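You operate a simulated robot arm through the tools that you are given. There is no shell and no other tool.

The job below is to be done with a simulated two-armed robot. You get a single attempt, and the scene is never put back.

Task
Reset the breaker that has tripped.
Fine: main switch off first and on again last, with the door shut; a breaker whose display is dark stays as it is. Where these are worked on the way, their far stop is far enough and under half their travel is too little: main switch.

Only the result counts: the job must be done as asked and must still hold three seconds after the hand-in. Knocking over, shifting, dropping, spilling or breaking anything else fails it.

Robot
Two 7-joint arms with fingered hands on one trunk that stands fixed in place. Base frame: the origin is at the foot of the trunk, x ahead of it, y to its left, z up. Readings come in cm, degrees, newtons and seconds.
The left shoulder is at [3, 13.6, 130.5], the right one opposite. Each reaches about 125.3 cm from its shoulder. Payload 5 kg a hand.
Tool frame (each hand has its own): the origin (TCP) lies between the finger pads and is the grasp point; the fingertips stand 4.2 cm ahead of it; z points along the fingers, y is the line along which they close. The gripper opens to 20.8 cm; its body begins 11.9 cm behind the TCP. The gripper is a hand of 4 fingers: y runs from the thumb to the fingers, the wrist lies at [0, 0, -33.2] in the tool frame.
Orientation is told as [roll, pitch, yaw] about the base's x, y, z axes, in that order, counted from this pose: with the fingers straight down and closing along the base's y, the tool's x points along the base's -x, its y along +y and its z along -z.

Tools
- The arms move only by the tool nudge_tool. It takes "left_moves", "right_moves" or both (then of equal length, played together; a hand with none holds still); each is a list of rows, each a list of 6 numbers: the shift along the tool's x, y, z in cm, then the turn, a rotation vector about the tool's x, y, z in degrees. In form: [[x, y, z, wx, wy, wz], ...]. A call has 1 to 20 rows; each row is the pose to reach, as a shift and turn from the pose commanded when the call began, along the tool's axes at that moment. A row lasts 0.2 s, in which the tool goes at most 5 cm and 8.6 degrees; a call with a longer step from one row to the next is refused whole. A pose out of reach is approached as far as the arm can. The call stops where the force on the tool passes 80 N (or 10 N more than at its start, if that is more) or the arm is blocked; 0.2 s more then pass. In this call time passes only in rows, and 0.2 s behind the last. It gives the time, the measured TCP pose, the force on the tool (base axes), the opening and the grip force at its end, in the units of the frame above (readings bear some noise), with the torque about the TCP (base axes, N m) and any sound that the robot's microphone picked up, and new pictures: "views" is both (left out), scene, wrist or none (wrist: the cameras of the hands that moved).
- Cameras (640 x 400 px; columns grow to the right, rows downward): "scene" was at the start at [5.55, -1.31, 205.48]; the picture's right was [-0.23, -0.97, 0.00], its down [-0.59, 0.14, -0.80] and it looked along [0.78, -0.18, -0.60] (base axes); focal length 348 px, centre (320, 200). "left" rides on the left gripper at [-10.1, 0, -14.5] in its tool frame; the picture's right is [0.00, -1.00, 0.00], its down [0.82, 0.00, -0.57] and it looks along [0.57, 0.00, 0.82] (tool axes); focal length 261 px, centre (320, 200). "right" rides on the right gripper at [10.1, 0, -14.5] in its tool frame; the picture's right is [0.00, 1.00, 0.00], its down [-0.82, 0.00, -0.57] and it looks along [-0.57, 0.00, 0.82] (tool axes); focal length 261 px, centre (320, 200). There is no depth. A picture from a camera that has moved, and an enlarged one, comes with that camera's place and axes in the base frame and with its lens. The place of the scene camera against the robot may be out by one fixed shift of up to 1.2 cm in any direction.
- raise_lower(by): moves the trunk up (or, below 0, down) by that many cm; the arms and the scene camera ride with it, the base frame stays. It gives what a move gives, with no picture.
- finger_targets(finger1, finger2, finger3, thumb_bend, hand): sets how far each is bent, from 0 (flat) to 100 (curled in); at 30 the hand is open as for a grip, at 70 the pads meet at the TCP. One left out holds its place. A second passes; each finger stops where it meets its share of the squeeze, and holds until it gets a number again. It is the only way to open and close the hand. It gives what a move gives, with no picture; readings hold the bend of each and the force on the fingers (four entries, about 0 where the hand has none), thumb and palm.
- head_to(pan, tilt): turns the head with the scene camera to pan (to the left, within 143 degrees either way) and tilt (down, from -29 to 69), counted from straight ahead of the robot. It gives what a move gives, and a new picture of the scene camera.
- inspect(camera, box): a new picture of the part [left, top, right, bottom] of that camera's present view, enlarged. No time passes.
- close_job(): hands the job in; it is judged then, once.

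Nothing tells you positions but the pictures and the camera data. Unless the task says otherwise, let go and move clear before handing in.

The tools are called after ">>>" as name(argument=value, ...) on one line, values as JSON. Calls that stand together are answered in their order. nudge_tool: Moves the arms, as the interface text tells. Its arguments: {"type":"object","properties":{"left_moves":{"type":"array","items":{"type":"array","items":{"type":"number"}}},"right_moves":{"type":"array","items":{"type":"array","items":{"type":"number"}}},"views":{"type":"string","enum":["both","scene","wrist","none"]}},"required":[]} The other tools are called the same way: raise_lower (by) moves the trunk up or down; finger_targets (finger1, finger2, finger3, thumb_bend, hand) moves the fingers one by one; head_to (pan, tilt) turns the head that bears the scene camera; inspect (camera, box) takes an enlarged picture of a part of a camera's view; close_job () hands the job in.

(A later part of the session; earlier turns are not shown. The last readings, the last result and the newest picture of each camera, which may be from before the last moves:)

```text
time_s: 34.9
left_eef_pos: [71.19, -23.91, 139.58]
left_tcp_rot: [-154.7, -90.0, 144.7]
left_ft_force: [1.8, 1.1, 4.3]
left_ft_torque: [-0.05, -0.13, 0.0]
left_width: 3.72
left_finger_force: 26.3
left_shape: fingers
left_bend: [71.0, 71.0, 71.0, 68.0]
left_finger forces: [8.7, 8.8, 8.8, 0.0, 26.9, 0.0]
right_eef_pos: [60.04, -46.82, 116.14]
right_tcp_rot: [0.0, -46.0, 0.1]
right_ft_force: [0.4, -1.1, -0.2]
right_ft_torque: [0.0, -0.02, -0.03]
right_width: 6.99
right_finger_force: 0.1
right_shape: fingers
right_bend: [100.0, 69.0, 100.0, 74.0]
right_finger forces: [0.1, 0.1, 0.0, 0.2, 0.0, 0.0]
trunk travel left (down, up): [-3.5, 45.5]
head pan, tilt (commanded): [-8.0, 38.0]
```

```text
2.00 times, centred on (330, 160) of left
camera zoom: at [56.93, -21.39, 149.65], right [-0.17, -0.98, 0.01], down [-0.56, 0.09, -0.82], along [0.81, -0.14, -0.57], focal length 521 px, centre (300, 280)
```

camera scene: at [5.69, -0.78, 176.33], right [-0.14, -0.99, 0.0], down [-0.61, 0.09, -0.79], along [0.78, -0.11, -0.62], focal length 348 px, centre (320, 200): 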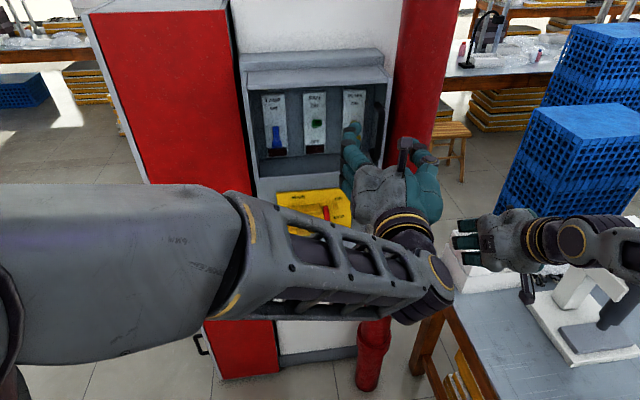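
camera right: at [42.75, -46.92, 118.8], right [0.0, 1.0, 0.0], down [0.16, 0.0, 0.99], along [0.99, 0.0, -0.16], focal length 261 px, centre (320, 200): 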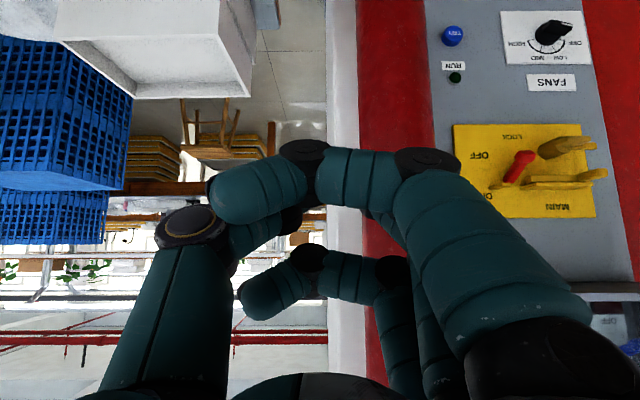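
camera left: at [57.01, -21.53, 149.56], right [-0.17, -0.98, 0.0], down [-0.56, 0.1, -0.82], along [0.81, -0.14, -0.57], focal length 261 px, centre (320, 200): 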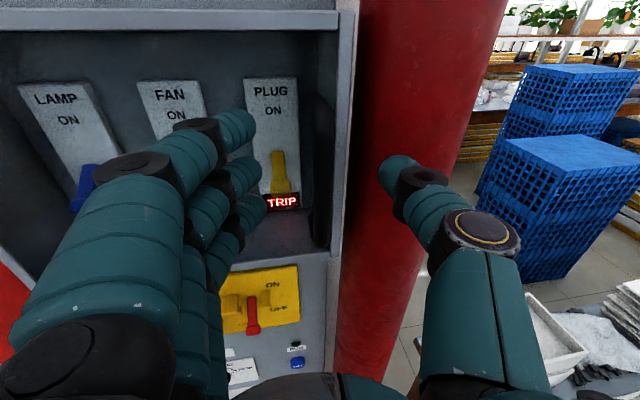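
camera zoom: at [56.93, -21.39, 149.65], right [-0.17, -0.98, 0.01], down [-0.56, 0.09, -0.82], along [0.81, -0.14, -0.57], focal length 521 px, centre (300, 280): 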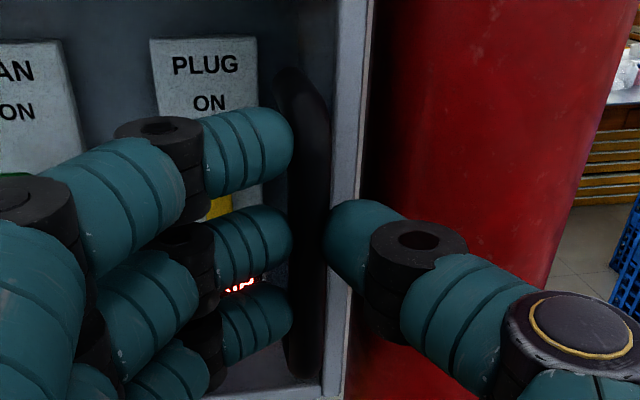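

The left hand has a firm grip on the handle (fingers 9 N each, thumb 27 N). I'll pull gently, turning slightly with the expected swing, and watch the force.

>>> nudge_tool(left_moves=[[0, 0, -0.7, 1.5, 0, 0], [0, 0, -1.4, 3, 0, 0], [0, 0, -2.1, 4.5, 0, 0], [0, 0, -2.8, 6, 0, 0]], views="both")

>>> inspect(camera="left", box=[200, 60, 460, 260])

```text
time_s: 35.9
left_eef_pos: [68.66, -22.73, 139.52]
left_tcp_rot: [-107.1, -89.8, 91.4]
left_ft_force: [11.9, 23.1, 9.8]
left_ft_torque: [0.01, -0.3, 0.79]
left_width: 3.65
left_finger_force: 26.4
left_shape: fingers
left_bend: [71.0, 71.0, 71.0, 71.0]
left_finger forces: [12.6, 13.1, 13.3, 0.0, 13.3, 0.0]
right_eef_pos: [60.31, -46.57, 116.19]
right_tcp_rot: [-0.2, -46.0, 0.2]
right_ft_force: [-0.2, -0.2, -0.2]
right_ft_torque: [-0.05, -0.03, -0.03]
right_width: 7.0
right_finger_force: 0.0
right_shape: fingers
right_bend: [100.0, 69.0, 100.0, 74.0]
right_finger forces: [0.1, 0.0, 0.0, 0.0, 0.0, 0.1]
trunk travel left (down, up): [-3.5, 45.5]
head pan, tilt (commanded): [-8.0, 38.0]
camera scene: at [5.71, -0.11, 176.35], right [-0.14, -0.99, 0.0], down [-0.61, 0.08, -0.79], along [0.78, -0.11, -0.62], focal length 348 px, centre (320, 200)
camera left: at [54.66, -18.85, 149.62], right [-0.27, -0.96, 0.01], down [-0.55, 0.15, -0.82], along [0.79, -0.23, -0.57], focal length 261 px, centre (320, 200)
```

scene: 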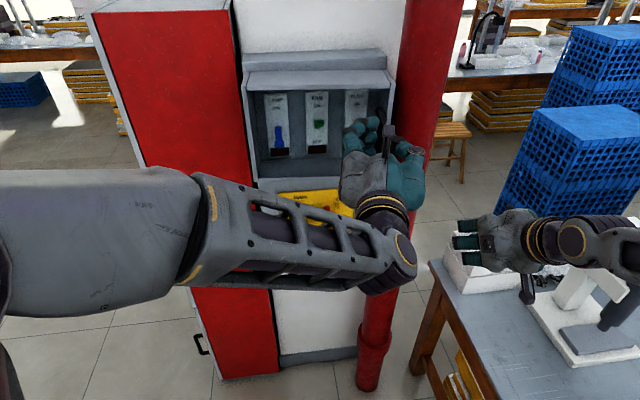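
left: 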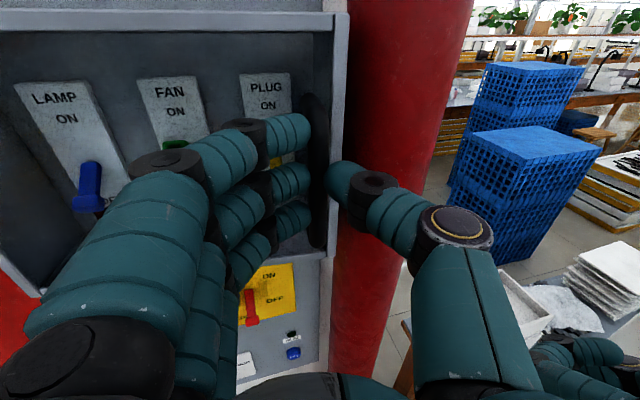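

```text
2.00 times, centred on (330, 160) of left
camera zoom: at [54.66, -18.85, 149.62], right [-0.27, -0.96, 0.01], down [-0.55, 0.15, -0.82], along [0.79, -0.23, -0.57], focal length 521 px, centre (300, 280)
```

zoom: 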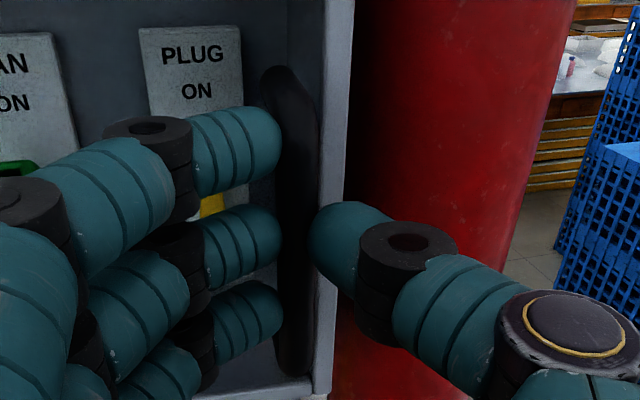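

The handle moved about 2.5 cm with my hand at low force, and it's pushing my hand left, which fits a left hinge. I'll keep swinging with more leftward motion.

>>> nudge_tool(left_moves=[[0, 0.3, -0.8, 1.6, 0, 0], [0, 0.5, -1.65, 3.2, 0, 0], [0, 0.7, -2.5, 4.8, 0, 0], [0, 0.9, -3.3, 6.4, 0, 0], [0, 1.12, -4.13, 8, 0, 0]], views="both")

>>> inspect(camera="left", box=[180, 40, 440, 240])

```text
time_s: 37.1
left_eef_pos: [65.04, -20.36, 139.52]
left_tcp_rot: [-127.6, -89.7, 103.8]
left_ft_force: [20.2, 29.4, 13.3]
left_ft_torque: [0.02, -0.48, 1.04]
left_width: 3.43
left_finger_force: 24.4
left_shape: fingers
left_bend: [65.0, 65.0, 65.0, 73.0]
left_finger forces: [13.0, 13.3, 13.7, 0.0, 8.9, 0.0]
right_eef_pos: [60.3, -46.58, 116.09]
right_tcp_rot: [-0.3, -45.9, 0.3]
right_ft_force: [-0.7, 0.5, 0.2]
right_ft_torque: [-0.04, 0.01, -0.05]
right_width: 6.99
right_finger_force: 0.1
right_shape: fingers
right_bend: [100.0, 69.0, 100.0, 74.0]
right_finger forces: [0.0, 0.1, 0.0, 0.0, 0.0, 0.0]
trunk travel left (down, up): [-3.5, 45.5]
head pan, tilt (commanded): [-8.0, 38.0]
camera scene: at [5.78, -0.03, 176.34], right [-0.14, -0.99, 0.0], down [-0.61, 0.08, -0.79], along [0.78, -0.11, -0.62], focal length 348 px, centre (320, 200)
camera left: at [51.75, -14.62, 149.56], right [-0.4, -0.92, 0.01], down [-0.52, 0.22, -0.82], along [0.75, -0.34, -0.57], focal length 261 px, centre (320, 200)
```

scene: 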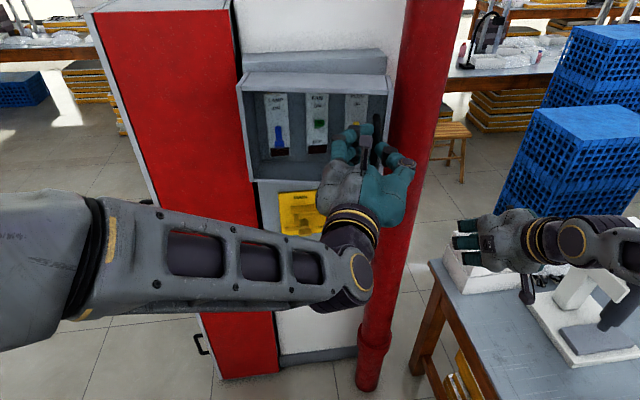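
left: 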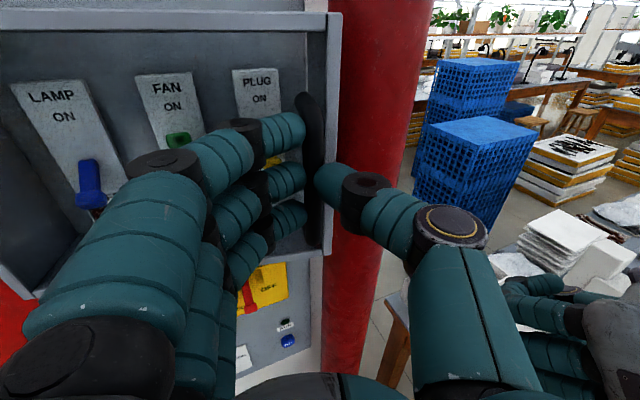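

```text
2.00 times, centred on (310, 140) of left
camera zoom: at [51.75, -14.62, 149.56], right [-0.4, -0.92, 0.01], down [-0.52, 0.22, -0.82], along [0.75, -0.34, -0.57], focal length 521 px, centre (340, 320)
```

zoom: 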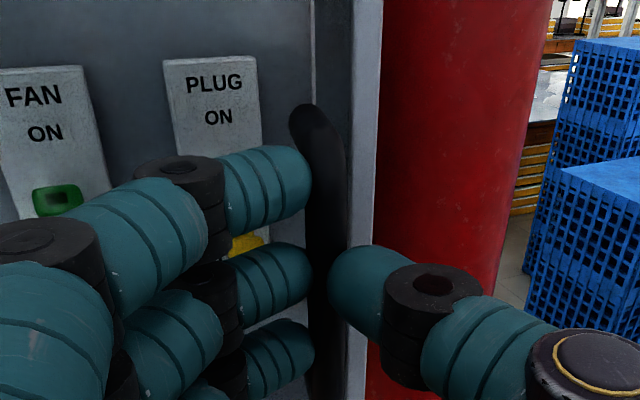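

Something about the box outline looks changed. I'll check from the scene camera whether the whole front frame swings.

>>> inspect(camera="scene", box=[220, 40, 420, 200])

>>> inspect(camera="left", box=[0, 0, 360, 225])

```text
2.50 times, centred on (320, 120) of scene
camera zoom: at [5.78, -0.03, 176.34], right [-0.14, -0.99, 0.0], down [-0.61, 0.08, -0.79], along [0.78, -0.11, -0.62], focal length 870 px, centre (320, 400)
```

zoom: 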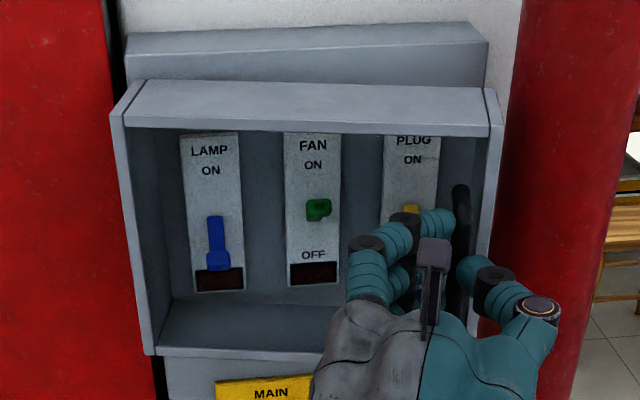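

```text
1.78 times, centred on (180, 112) of left
camera zoom: at [51.75, -14.62, 149.56], right [-0.4, -0.92, 0.01], down [-0.52, 0.22, -0.82], along [0.75, -0.34, -0.57], focal length 463 px, centre (569, 356)
```

zoom: 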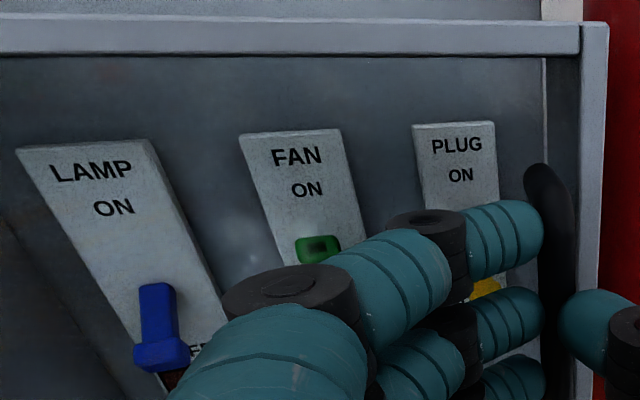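

The whole glazed cover is the door: its frame swings about its left rear edge (hinge near [86.5, 5]). I'll follow that arc to open it further while turning the hand along with it.

>>> nudge_tool(left_moves=[[0, 1.2, -1.3, 2, 0, 0], [0, 2.29, -2.9, 5, 0, 0], [0, 2.9, -4.2, 7.5, 0, 0], [0, 3.46, -5.51, 10, 0, 0], [0, 4.15, -6.75, 12.5, 0, 0], [0, 4.85, -8.02, 15, 0, 0], [0, 5.65, -9.2, 17.5, 0, 0], [0, 6.45, -10.39, 20, 0, 0]], views="both")

```text
time_s: 38.9
left_eef_pos: [57.93, -11.2, 139.41]
left_tcp_rot: [-84.7, -90.0, 40.6]
left_ft_force: [-0.6, -0.9, 0.8]
left_ft_torque: [0.0, -0.01, 0.01]
left_width: 2.23
left_finger_force: 0.0
left_shape: fingers
left_bend: [73.0, 71.0, 73.0, 75.0]
left_finger forces: [0.0, 0.0, 0.0, 0.1, 0.0, 0.0]
right_eef_pos: [60.06, -46.81, 116.22]
right_tcp_rot: [0.0, -46.0, 0.0]
right_ft_force: [-0.4, 0.2, -0.4]
right_ft_torque: [0.0, -0.02, 0.0]
right_width: 6.96
right_finger_force: 0.2
right_shape: fingers
right_bend: [100.0, 69.0, 100.0, 74.0]
right_finger forces: [0.1, 0.0, 0.0, 0.1, 0.1, 0.1]
trunk travel left (down, up): [-3.5, 45.5]
head pan, tilt (commanded): [-8.0, 38.0]
camera scene: at [5.58, -0.45, 176.34], right [-0.14, -0.99, 0.0], down [-0.61, 0.09, -0.79], along [0.78, -0.11, -0.62], focal length 348 px, centre (320, 200)
camera left: at [47.56, -1.16, 149.53], right [-0.7, -0.72, 0.01], down [-0.41, 0.39, -0.82], along [0.59, -0.57, -0.57], focal length 261 px, centre (320, 200)
```

scene: 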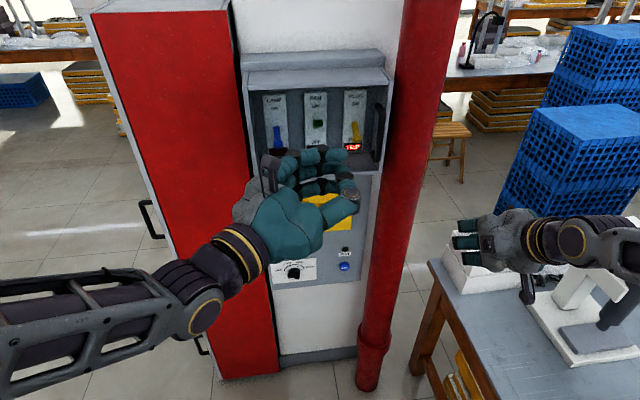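
left: 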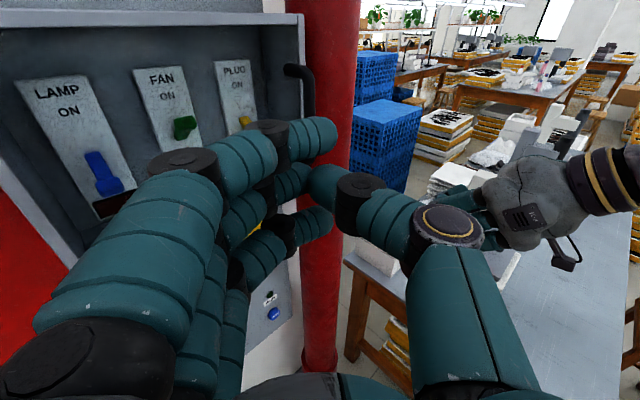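

The bar slipped out of my fingers. I'll check whether the door is partly open or has swung shut.

>>> inspect(camera="scene", box=[220, 40, 420, 200])

>>> inspect(camera="left", box=[0, 0, 360, 225])

```text
2.50 times, centred on (320, 120) of scene
camera zoom: at [5.58, -0.45, 176.34], right [-0.14, -0.99, 0.0], down [-0.61, 0.09, -0.79], along [0.78, -0.11, -0.62], focal length 870 px, centre (320, 400)
```

zoom: 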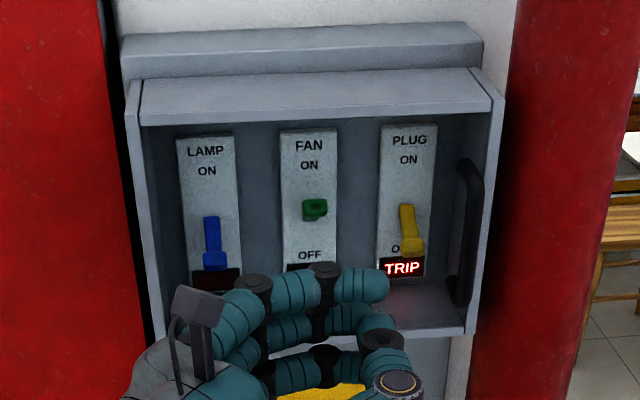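

```text
1.78 times, centred on (180, 112) of left
camera zoom: at [47.56, -1.16, 149.53], right [-0.7, -0.72, 0.01], down [-0.41, 0.39, -0.82], along [0.59, -0.57, -0.57], focal length 463 px, centre (569, 356)
```

zoom: 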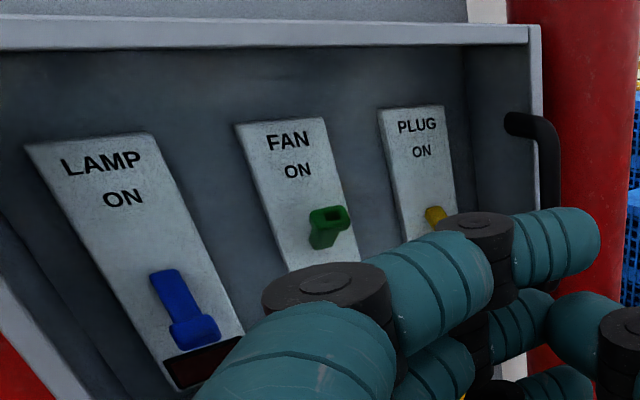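

The door has swung back nearly shut, so it seems to close by itself and must be held open. I'll regrasp deeper so my fingers cage the bar: open the left hand and line up again.

>>> finger_targets(hand="left", finger1=52, finger2=52, finger3=52, thumb_bend=52)

>>> nudge_tool(left_moves=[[0, -1.1, 2.6, -7.75, 0, 0], [0, -2.2, 5.3, -15.5, 0, 0], [0, -3.3, 8, -23.25, 0, 0], [0, -4.42, 10.68, -31, 0, 0]], views="both")

>>> inspect(camera="left", box=[200, 40, 460, 240])

>>> inspect(camera="scene", box=[220, 40, 420, 200])

```text
time_s: 39.9
left_eef_pos: [58.01, -11.26, 139.41]
left_tcp_rot: [4.3, -90.0, -48.3]
left_ft_force: [-1.0, 0.5, 0.5]
left_ft_torque: [-0.02, 0.0, -0.02]
left_width: 10.97
left_finger_force: 0.0
left_shape: fingers
left_bend: [52.0, 52.0, 52.0, 52.0]
left_finger forces: [0.0, 0.0, 0.1, 0.0, 0.1, 0.1]
right_eef_pos: [60.11, -46.88, 116.13]
right_tcp_rot: [0.1, -46.0, 0.1]
right_ft_force: [0.2, 0.7, -0.8]
right_ft_torque: [-0.01, -0.01, 0.0]
right_width: 7.0
right_finger_force: 0.0
right_shape: fingers
right_bend: [100.0, 69.0, 100.0, 74.0]
right_finger forces: [0.0, 0.1, 0.0, 0.0, 0.0, 0.1]
trunk travel left (down, up): [-3.5, 45.5]
head pan, tilt (commanded): [-8.0, 38.0]
```

```text
time_s: 40.9
left_eef_pos: [62.5, -21.82, 139.2]
left_tcp_rot: [62.1, -89.7, -75.0]
left_ft_force: [0.8, -1.1, 0.2]
left_ft_torque: [-0.04, -0.03, 0.09]
left_width: 11.01
left_finger_force: 0.1
left_shape: fingers
left_bend: [52.0, 52.0, 52.0, 52.0]
left_finger forces: [0.1, 0.1, 0.1, 0.0, 0.0, 0.1]
right_eef_pos: [60.29, -47.07, 116.07]
right_tcp_rot: [0.2, -46.0, 0.0]
right_ft_force: [0.1, -0.9, -0.8]
right_ft_torque: [0.14, -0.05, 0.14]
right_width: 7.0
right_finger_force: 0.1
right_shape: fingers
right_bend: [100.0, 69.0, 100.0, 74.0]
right_finger forces: [0.0, 0.0, 0.0, 0.0, 0.0, 0.0]
trunk travel left (down, up): [-3.5, 45.5]
head pan, tilt (commanded): [-8.0, 38.0]
camera scene: at [5.72, -0.78, 176.32], right [-0.14, -0.99, 0.0], down [-0.61, 0.09, -0.79], along [0.78, -0.11, -0.62], focal length 348 px, centre (320, 200)
camera left: at [48.32, -18.69, 149.24], right [-0.22, -0.97, 0.0], down [-0.56, 0.13, -0.82], along [0.8, -0.18, -0.57], focal length 261 px, centre (320, 200)
```

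scene: 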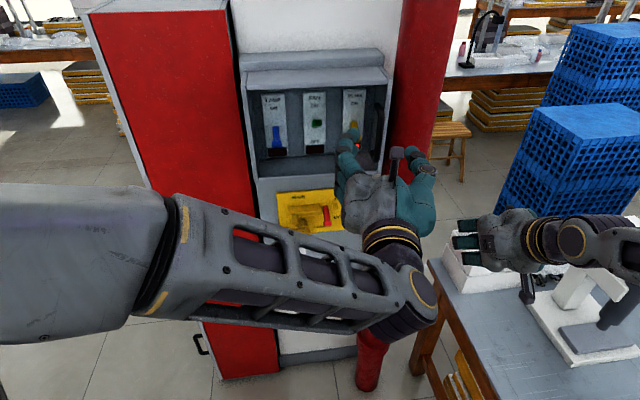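
left: 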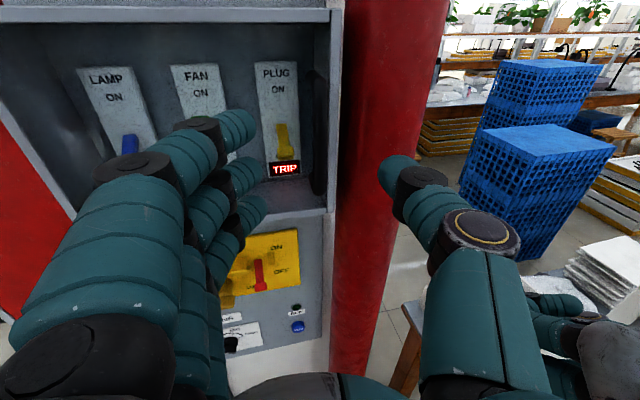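

```text
2.00 times, centred on (330, 140) of left
camera zoom: at [48.32, -18.69, 149.24], right [-0.22, -0.97, 0.0], down [-0.56, 0.13, -0.82], along [0.8, -0.18, -0.57], focal length 521 px, centre (300, 320)
```

zoom: 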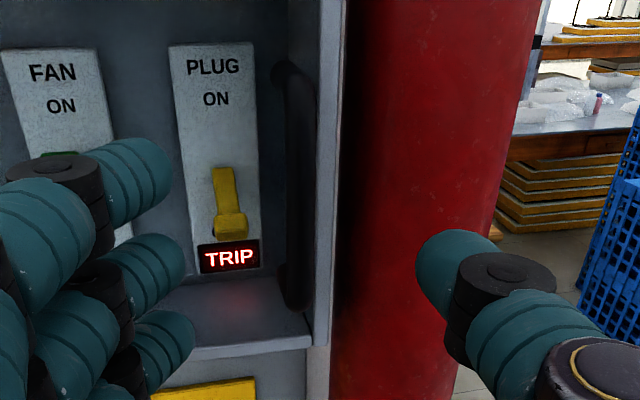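

```text
2.50 times, centred on (320, 120) of scene
camera zoom: at [5.72, -0.78, 176.32], right [-0.14, -0.99, 0.0], down [-0.61, 0.09, -0.79], along [0.78, -0.11, -0.62], focal length 870 px, centre (320, 400)
```

zoom: 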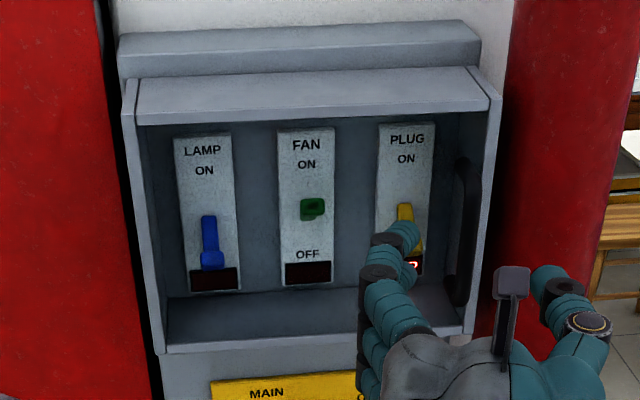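

The door rests about 3–4° open and holds there. The bar is well aligned with the hand axis, so I'll advance deeper and close fully around it.

>>> finger_targets(hand="left", finger1=57, finger2=57, finger3=57, thumb_bend=55)

>>> nudge_tool(left_moves=[[0, -0.1, 3, 0, 0, 0], [0, -0.1, 6, 0, 0, 0], [0, -0.1, 7.7, 0, 0, 0], [0, -0.1, 9.0, 0, 0, 0]], views="wrist")

>>> inspect(camera="left", box=[200, 40, 460, 240])

```text
time_s: 41.9
left_eef_pos: [62.38, -21.56, 139.27]
left_tcp_rot: [-142.7, -90.0, 129.7]
left_ft_force: [-0.9, -0.6, -0.5]
left_ft_torque: [-0.01, 0.0, 0.0]
left_width: 9.38
left_finger_force: 0.0
left_shape: fingers
left_bend: [56.0, 56.0, 56.0, 55.0]
left_finger forces: [0.0, 0.1, 0.1, 0.0, 0.0, 0.0]
right_eef_pos: [60.17, -46.89, 116.07]
right_tcp_rot: [0.0, -45.9, 0.0]
right_ft_force: [0.1, 0.4, 0.5]
right_ft_torque: [-0.01, 0.0, -0.03]
right_width: 7.0
right_finger_force: 0.1
right_shape: fingers
right_bend: [100.0, 69.0, 100.0, 74.0]
right_finger forces: [0.0, 0.0, 0.0, 0.1, 0.0, 0.0]
trunk travel left (down, up): [-3.5, 45.5]
head pan, tilt (commanded): [-8.0, 38.0]
```

```text
time_s: 42.9
left_eef_pos: [71.27, -23.78, 139.45]
left_tcp_rot: [-148.2, -89.9, 135.2]
left_ft_force: [0.3, 0.5, -0.2]
left_ft_torque: [0.01, 0.0, -0.01]
left_width: 9.37
left_finger_force: 0.0
left_shape: fingers
left_bend: [56.0, 56.0, 56.0, 55.0]
left_finger forces: [0.0, 0.0, 0.0, 0.1, 0.0, 0.0]
right_eef_pos: [60.21, -46.83, 115.98]
right_tcp_rot: [0.0, -46.0, 0.0]
right_ft_force: [0.5, 0.4, -1.4]
right_ft_torque: [0.01, 0.0, -0.01]
right_width: 6.99
right_finger_force: 0.2
right_shape: fingers
right_bend: [100.0, 69.0, 100.0, 74.0]
right_finger forces: [0.0, 0.0, 0.0, 0.1, 0.1, 0.0]
trunk travel left (down, up): [-3.5, 45.5]
head pan, tilt (commanded): [-8.0, 38.0]
camera left: at [57.2, -20.51, 149.58], right [-0.22, -0.97, 0.0], down [-0.56, 0.12, -0.82], along [0.8, -0.19, -0.57], focal length 261 px, centre (320, 200)
```

left: 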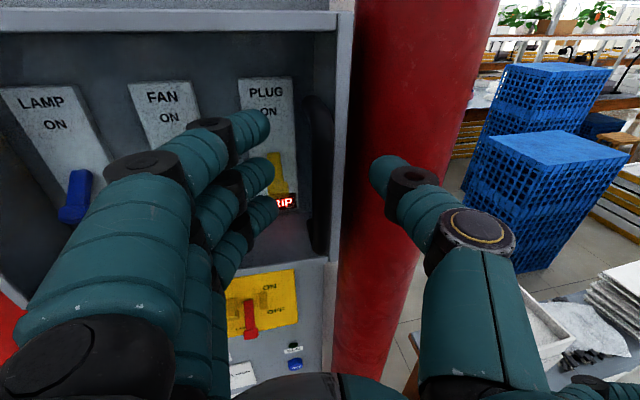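

```text
2.00 times, centred on (330, 140) of left
camera zoom: at [57.2, -20.51, 149.58], right [-0.22, -0.97, 0.0], down [-0.56, 0.12, -0.82], along [0.8, -0.19, -0.57], focal length 521 px, centre (300, 320)
```

zoom: 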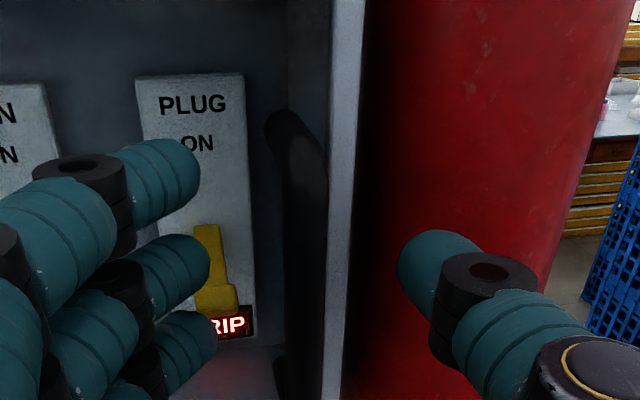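

The bar sits about 1 cm ahead of the grasp point, with no contact yet. I'll nudge in slightly more and close fully to cage it.

>>> nudge_tool(left_moves=[[0, 0, 0.7, 0, 0, 0]], views="none")

>>> finger_targets(hand="left", finger1=95, finger2=95, finger3=95, thumb_bend=85)

>>> inspect(camera="left", box=[200, 40, 460, 240])

>>> inspect(camera="scene", box=[220, 40, 420, 200])

```text
time_s: 43.3
left_eef_pos: [71.87, -23.98, 139.51]
left_tcp_rot: [27.6, -90.0, -40.8]
left_ft_force: [0.7, -0.6, -0.2]
left_ft_torque: [0.0, -0.01, 0.01]
left_width: 9.36
left_finger_force: 0.0
left_shape: fingers
left_bend: [56.0, 56.0, 56.0, 55.0]
left_finger forces: [0.1, 0.0, 0.0, 0.1, 0.0, 0.1]
right_eef_pos: [60.25, -46.94, 116.1]
right_tcp_rot: [-0.1, -46.0, 0.0]
right_ft_force: [0.3, 0.2, -1.3]
right_ft_torque: [0.02, 0.0, 0.0]
right_width: 6.99
right_finger_force: 0.0
right_shape: fingers
right_bend: [100.0, 69.0, 100.0, 74.0]
right_finger forces: [0.0, 0.1, 0.1, 0.0, 0.0, 0.0]
trunk travel left (down, up): [-3.5, 45.5]
head pan, tilt (commanded): [-8.0, 38.0]
```

```text
time_s: 44.3
left_eef_pos: [72.0, -23.64, 139.5]
left_tcp_rot: [-93.5, -89.9, 80.6]
left_ft_force: [3.1, 10.6, 0.4]
left_ft_torque: [-0.1, -0.1, 0.43]
left_width: 3.67
left_finger_force: 33.7
left_shape: fingers
left_bend: [72.0, 72.0, 72.0, 63.0]
left_finger forces: [13.6, 11.8, 11.6, 0.0, 30.8, 0.0]
right_eef_pos: [60.2, -46.81, 116.14]
right_tcp_rot: [-0.1, -46.0, 0.0]
right_ft_force: [0.2, 0.0, -0.1]
right_ft_torque: [0.02, 0.0, -0.03]
right_width: 6.97
right_finger_force: 0.0
right_shape: fingers
right_bend: [100.0, 69.0, 100.0, 74.0]
right_finger forces: [0.0, 0.0, 0.0, 0.0, 0.0, 0.0]
trunk travel left (down, up): [-3.5, 45.5]
head pan, tilt (commanded): [-8.0, 38.0]
```

```text
2.00 times, centred on (330, 140) of left
camera zoom: at [57.85, -20.43, 149.59], right [-0.22, -0.97, 0.01], down [-0.56, 0.12, -0.82], along [0.8, -0.19, -0.57], focal length 521 px, centre (300, 320)
```

zoom: 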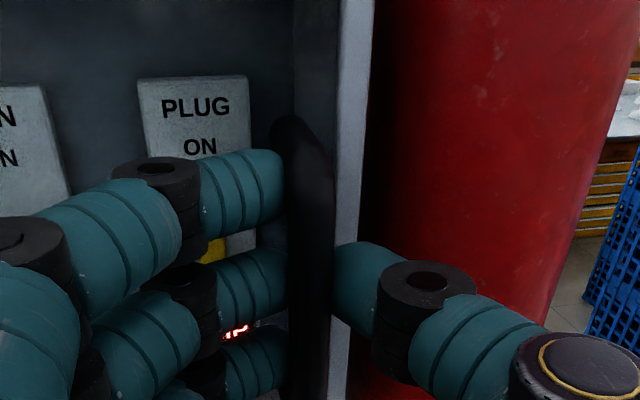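

```text
2.50 times, centred on (320, 120) of scene
camera zoom: at [5.68, -0.36, 176.34], right [-0.14, -0.99, 0.0], down [-0.61, 0.09, -0.79], along [0.78, -0.11, -0.62], focal length 870 px, centre (320, 400)
```

zoom: 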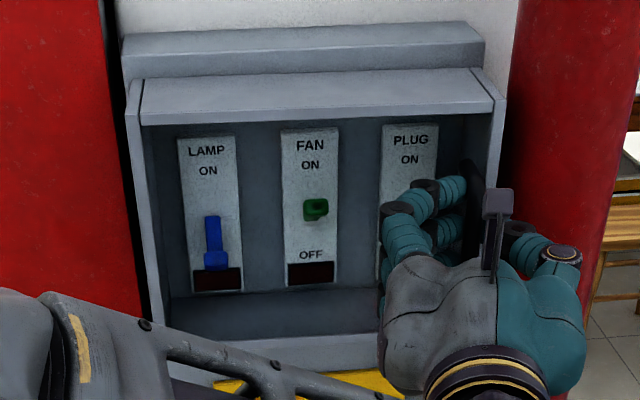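

The fingertips pinch the bar with about 34 N on each side. I'll open again along the corrected arc (hinge near [86.5, 5], radius about 32 cm) in small steps and check the force.

>>> nudge_tool(left_moves=[[0, 0.18, -0.68, 1.25, 0, 0], [0, 0.37, -1.36, 2.5, 0, 0], [0, 0.58, -2.03, 3.75, 0, 0], [0, 0.8, -2.69, 5, 0, 0], [0, 1.04, -3.35, 6.25, 0, 0], [0, 1.28, -4.01, 7.5, 0, 0], [0, 1.54, -4.66, 8.75, 0, 0], [0, 1.81, -5.3, 10, 0, 0]], views="wrist")

>>> inspect(camera="scene", box=[220, 40, 420, 200])

```text
time_s: 46.1
left_eef_pos: [67.24, -20.64, 139.44]
left_tcp_rot: [-121.9, -89.9, 98.9]
left_ft_force: [10.8, 17.9, 10.2]
left_ft_torque: [-0.3, -0.39, 0.72]
left_width: 3.63
left_finger_force: 33.2
left_shape: fingers
left_bend: [72.0, 72.0, 72.0, 71.0]
left_finger forces: [15.1, 12.3, 12.3, 0.0, 27.1, 0.1]
right_eef_pos: [60.26, -46.63, 116.17]
right_tcp_rot: [-0.1, -46.0, 0.2]
right_ft_force: [1.0, -0.1, 0.2]
right_ft_torque: [0.0, -0.04, 0.02]
right_width: 6.98
right_finger_force: 0.1
right_shape: fingers
right_bend: [100.0, 69.0, 100.0, 74.0]
right_finger forces: [0.1, 0.0, 0.0, 0.0, 0.1, 0.1]
trunk travel left (down, up): [-3.5, 45.5]
head pan, tilt (commanded): [-8.0, 38.0]
camera left: at [53.87, -15.01, 149.53], right [-0.39, -0.92, 0.01], down [-0.53, 0.22, -0.82], along [0.75, -0.32, -0.57], focal length 261 px, centre (320, 200)
```

left: 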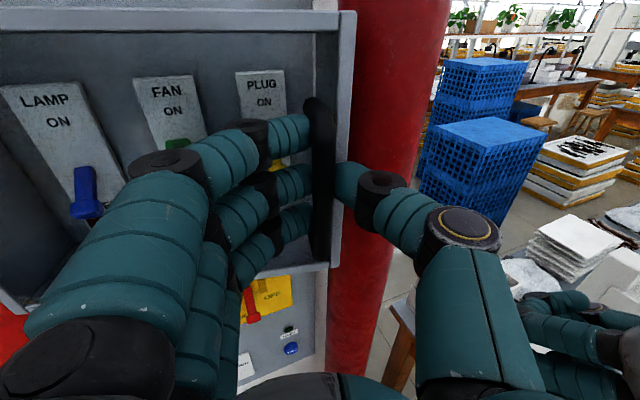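

```text
2.50 times, centred on (320, 120) of scene
camera zoom: at [5.68, -0.21, 176.34], right [-0.14, -0.99, 0.0], down [-0.61, 0.08, -0.79], along [0.78, -0.11, -0.62], focal length 870 px, centre (320, 400)
```

zoom: 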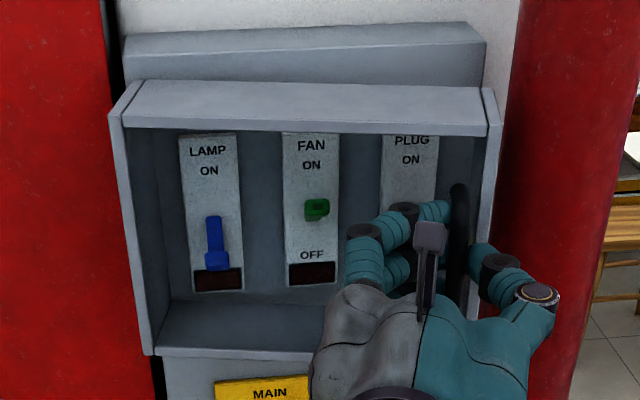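

The door follows at about 10° open with modest force and no closing torque. I'll continue to about 30°, shifting the path slightly toward the hinge.

>>> nudge_tool(left_moves=[[0, 0.65, -1.27, 2.5, 0, 0], [0, 1.27, -2.55, 5, 0, 0], [0, 1.75, -3.84, 7.5, 0, 0], [0, 2.28, -5.12, 10, 0, 0], [0, 2.87, -6.36, 12.5, 0, 0], [0, 3.51, -7.58, 15, 0, 0], [0, 4.2, -8.78, 17.5, 0, 0], [0, 4.95, -9.96, 20, 0, 0]], views="wrist")

>>> inspect(camera="scene", box=[200, 40, 420, 216])

```text
time_s: 47.9
left_eef_pos: [60.08, -12.52, 139.4]
left_tcp_rot: [-167.2, -90.0, 124.1]
left_ft_force: [3.9, 4.9, 3.9]
left_ft_torque: [-0.46, -0.05, 0.34]
left_width: 3.64
left_finger_force: 34.0
left_shape: fingers
left_bend: [73.0, 72.0, 72.0, 63.0]
left_finger forces: [16.1, 10.3, 10.1, 0.0, 31.3, 0.0]
right_eef_pos: [60.15, -46.78, 116.13]
right_tcp_rot: [0.0, -46.0, 0.0]
right_ft_force: [-1.7, 0.6, -0.4]
right_ft_torque: [-0.02, -0.03, 0.02]
right_width: 7.01
right_finger_force: 0.1
right_shape: fingers
right_bend: [100.0, 69.0, 100.0, 74.0]
right_finger forces: [0.1, 0.0, 0.0, 0.1, 0.0, 0.0]
trunk travel left (down, up): [-3.5, 45.5]
head pan, tilt (commanded): [-8.0, 38.0]
camera left: at [49.49, -2.69, 149.52], right [-0.68, -0.73, 0.0], down [-0.42, 0.39, -0.82], along [0.6, -0.56, -0.57], focal length 261 px, centre (320, 200)
```

left: 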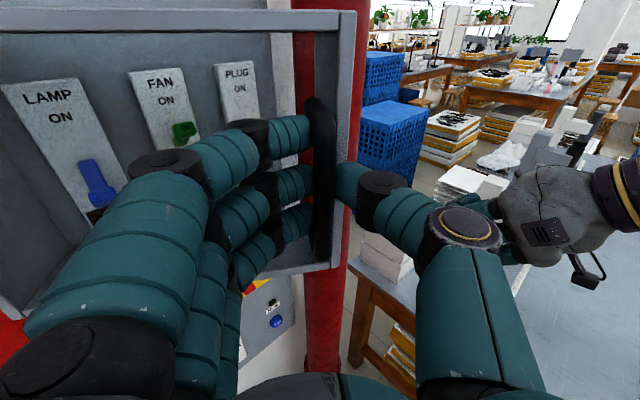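

```text
2.27 times, centred on (310, 128) of scene
camera zoom: at [5.62, -0.4, 176.34], right [-0.14, -0.99, 0.0], down [-0.61, 0.09, -0.79], along [0.78, -0.11, -0.62], focal length 790 px, centre (343, 364)
```

zoom: 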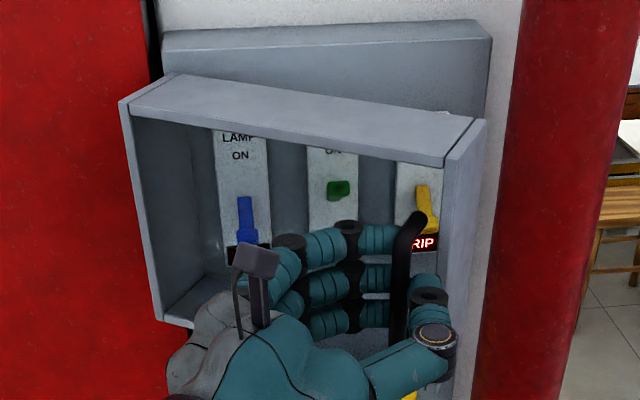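

The cover is about 30° open with very low force. I'll continue along the arc to about 60°.

>>> nudge_tool(left_moves=[[0, 0.36, -1.33, 2.5, 0, 0], [0, 0.77, -2.65, 5, 0, 0], [0, 1.26, -3.94, 7.5, 0, 0], [0, 1.79, -5.21, 10, 0, 0], [0, 2.4, -6.46, 12.5, 0, 0], [0, 3.03, -7.69, 15, 0, 0], [0, 3.72, -8.88, 17.5, 0, 0], [0, 4.46, -10.05, 20, 0, 0], [0, 5.26, -11.18, 22.5, 0, 0], [0, 6.1, -12.28, 25, 0, 0], [0, 7.0, -13.33, 27.5, 0, 0], [0, 7.94, -14.35, 30, 0, 0]], views="both")

```text
time_s: 50.5
left_eef_pos: [54.96, 3.01, 139.3]
left_tcp_rot: [-148.2, -89.9, 75.2]
left_ft_force: [15.3, 2.9, 14.2]
left_ft_torque: [-0.76, 0.13, 0.6]
left_width: 3.57
left_finger_force: 33.2
left_shape: fingers
left_bend: [73.0, 72.0, 72.0, 71.0]
left_finger forces: [17.9, 10.8, 10.5, 0.1, 27.4, 0.0]
right_eef_pos: [60.27, -46.88, 116.08]
right_tcp_rot: [0.1, -46.0, -0.1]
right_ft_force: [0.0, 0.0, -0.2]
right_ft_torque: [-0.02, -0.01, -0.03]
right_width: 6.98
right_finger_force: 0.0
right_shape: fingers
right_bend: [100.0, 69.0, 100.0, 74.0]
right_finger forces: [0.1, 0.0, 0.0, 0.0, 0.1, 0.0]
trunk travel left (down, up): [-3.5, 45.5]
head pan, tilt (commanded): [-8.0, 38.0]
camera scene: at [5.76, -0.43, 176.35], right [-0.14, -0.99, 0.0], down [-0.61, 0.09, -0.79], along [0.78, -0.11, -0.62], focal length 348 px, centre (320, 200)
camera left: at [50.84, 16.82, 149.42], right [-0.96, -0.29, 0.01], down [-0.17, 0.54, -0.82], along [0.24, -0.79, -0.57], focal length 261 px, centre (320, 200)
```

scene: 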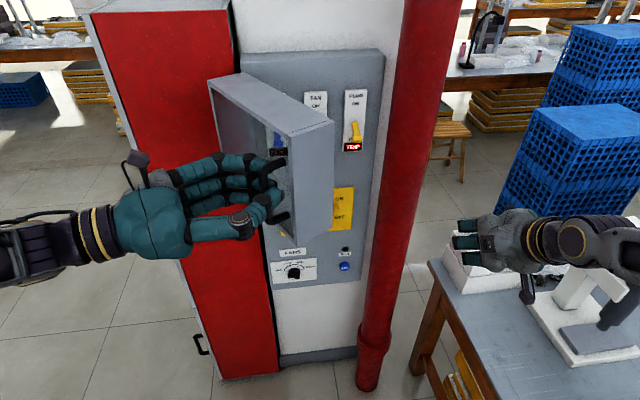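
left: 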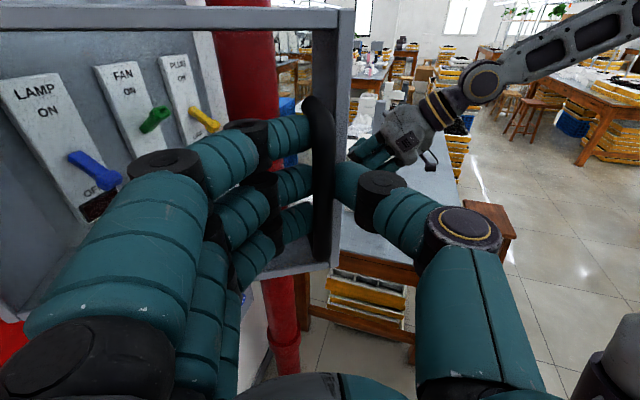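

The cover is now at about 60° and the yellow breaker is exposed. I'll take it to about 88° for clear access.

>>> nudge_tool(left_moves=[[0, 0.55, -1.27, 2.5, 0, 0], [0, 1.05, -2.55, 5, 0, 0], [0, 1.53, -3.83, 7.5, 0, 0], [0, 2.06, -5.1, 10, 0, 0], [0, 2.64, -6.33, 12.5, 0, 0], [0, 3.27, -7.55, 15, 0, 0], [0, 3.96, -8.74, 17.5, 0, 0], [0, 4.7, -9.9, 20, 0, 0], [0, 5.49, -11.02, 22.5, 0, 0], [0, 6.33, -12.1, 25, 0, 0], [0, 7.2, -13.15, 27.5, 0, 0]], views="both")

```text
time_s: 52.9
left_eef_pos: [57.9, 17.73, 139.19]
left_tcp_rot: [-99.4, -90.0, -1.2]
left_ft_force: [-1.2, 2.5, -4.3]
left_ft_torque: [-0.25, 0.38, 0.19]
left_width: 3.58
left_finger_force: 33.4
left_shape: fingers
left_bend: [73.0, 72.0, 72.0, 71.0]
left_finger forces: [17.2, 9.5, 9.3, 0.0, 31.3, 0.1]
right_eef_pos: [60.11, -46.8, 116.17]
right_tcp_rot: [0.0, -45.9, 0.1]
right_ft_force: [0.1, 0.0, 0.0]
right_ft_torque: [-0.02, 0.03, -0.05]
right_width: 6.96
right_finger_force: 0.1
right_shape: fingers
right_bend: [100.0, 69.0, 100.0, 74.0]
right_finger forces: [0.0, 0.0, 0.1, 0.0, 0.0, 0.1]
trunk travel left (down, up): [-3.5, 45.5]
head pan, tilt (commanded): [-8.0, 38.0]
camera scene: at [5.65, -0.4, 176.34], right [-0.14, -0.99, 0.0], down [-0.61, 0.09, -0.79], along [0.78, -0.11, -0.62], focal length 348 px, centre (320, 200)
camera left: at [60.61, 31.91, 149.45], right [-0.98, 0.18, 0.01], down [0.1, 0.56, -0.82], along [-0.15, -0.81, -0.57], focal length 261 px, centre (320, 200)
```

scene: 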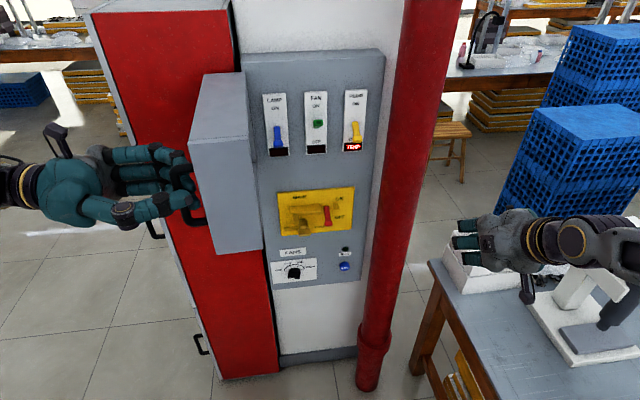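
left: 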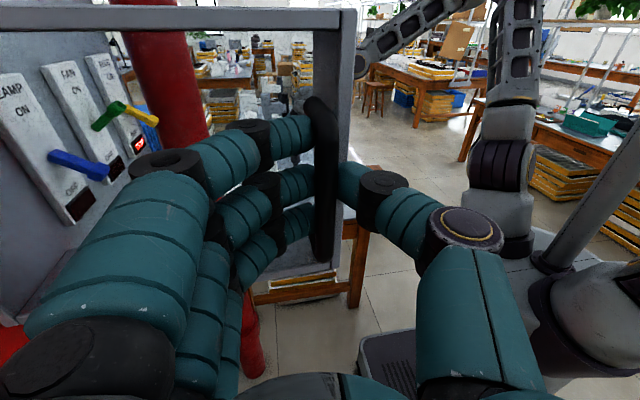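

The door is fully clear and the left hand holds it. I'll zoom in on the breakers now that nothing is in front.

>>> inspect(camera="scene", box=[250, 70, 400, 170])

>>> inspect(camera="scene", box=[330, 85, 380, 160])

>>> inspect(camera="left", box=[0, 40, 200, 240])

```text
4.00 times, centred on (325, 120) of scene
camera zoom: at [5.65, -0.4, 176.34], right [-0.14, -0.99, 0.0], down [-0.61, 0.09, -0.79], along [0.78, -0.11, -0.62], focal length 1391 px, centre (300, 520)
```

zoom: 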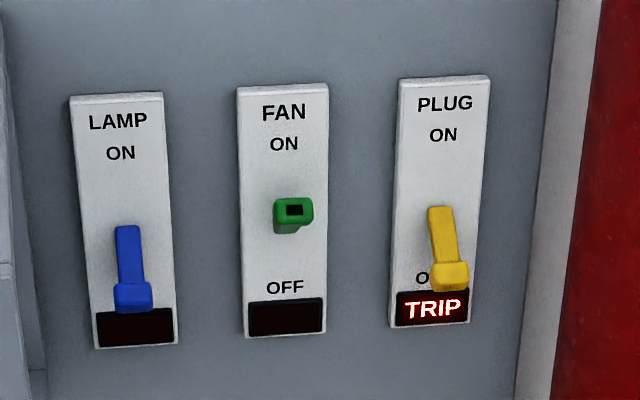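

```text
5.33 times, centred on (355, 122) of scene
camera zoom: at [5.65, -0.4, 176.34], right [-0.14, -0.99, 0.0], down [-0.61, 0.09, -0.79], along [0.78, -0.11, -0.62], focal length 1855 px, centre (133, 613)
```

zoom: 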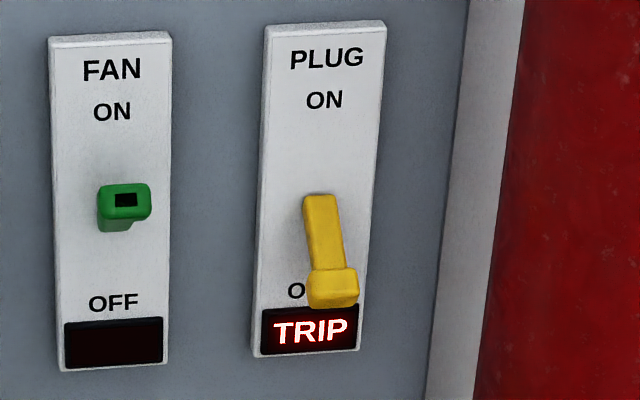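

```text
2.00 times, centred on (100, 140) of left
camera zoom: at [60.61, 31.91, 149.45], right [-0.98, 0.18, 0.01], down [0.1, 0.56, -0.82], along [-0.15, -0.81, -0.57], focal length 521 px, centre (760, 320)
```

zoom: 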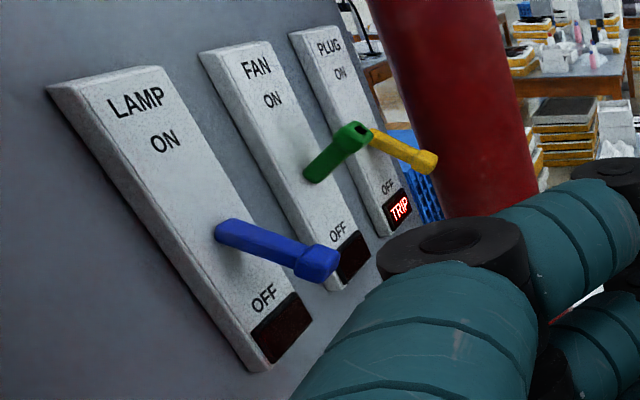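

The side view shows the yellow toggle tilted down at the same angle as the blue OFF one. So the reset is to lift it to ON. I'll bring the right hand up in front of the PLUG breaker in two stages.

>>> nudge_tool(right_moves=[[-1.8, 3.6, -1.2, 0, -2.9, 0], [-3.6, 7.2, -2.3, 0, -5.7, 0], [-5.4, 10.8, -3.5, 0, -8.6, 0], [-7.2, 14.5, -4.7, 0, -11.4, 0], [-9.0, 18.1, -5.9, 0, -14.3, 0], [-10.9, 21.7, -7.0, 0, -17.1, 0], [-12.66, 25.3, -8.2, 0, -20, 0]], views="both")

```text
time_s: 54.5
left_eef_pos: [58.09, 17.93, 139.36]
left_tcp_rot: [-173.1, -89.9, 72.7]
left_ft_force: [-4.6, 4.3, -5.1]
left_ft_torque: [-0.2, 0.32, 0.21]
left_width: 3.59
left_finger_force: 32.9
left_shape: fingers
left_bend: [73.0, 72.0, 72.0, 71.0]
left_finger forces: [16.2, 8.9, 8.7, 0.0, 31.2, 0.1]
right_eef_pos: [63.1, -20.19, 131.27]
right_tcp_rot: [-0.2, -66.3, 1.0]
right_ft_force: [3.9, -16.0, -5.4]
right_ft_torque: [0.86, -0.47, 1.93]
right_width: 6.98
right_finger_force: 0.1
right_shape: fingers
right_bend: [100.0, 69.0, 100.0, 74.0]
right_finger forces: [0.0, 0.0, 0.1, 0.1, 0.0, 0.0]
trunk travel left (down, up): [-3.5, 45.5]
head pan, tilt (commanded): [-8.0, 38.0]
camera scene: at [5.74, -0.23, 176.34], right [-0.14, -0.99, 0.0], down [-0.61, 0.08, -0.79], along [0.78, -0.11, -0.62], focal length 348 px, centre (320, 200)
camera right: at [45.75, -20.41, 127.81], right [-0.01, 1.0, 0.0], down [-0.19, -0.01, 0.98], along [0.98, 0.01, 0.19], focal length 261 px, centre (320, 200)
```

scene: 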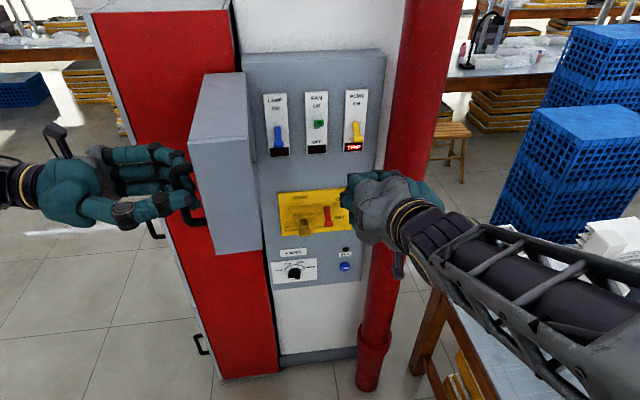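
right: 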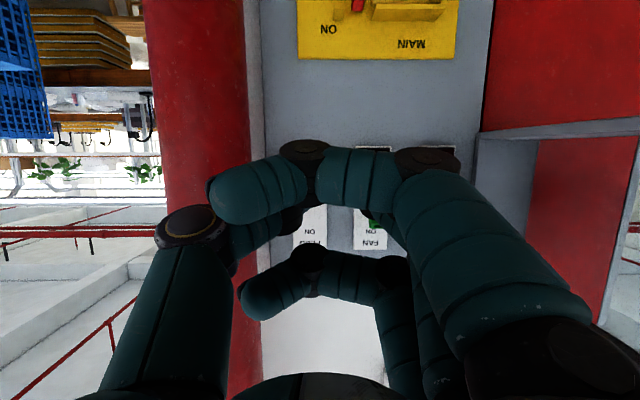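

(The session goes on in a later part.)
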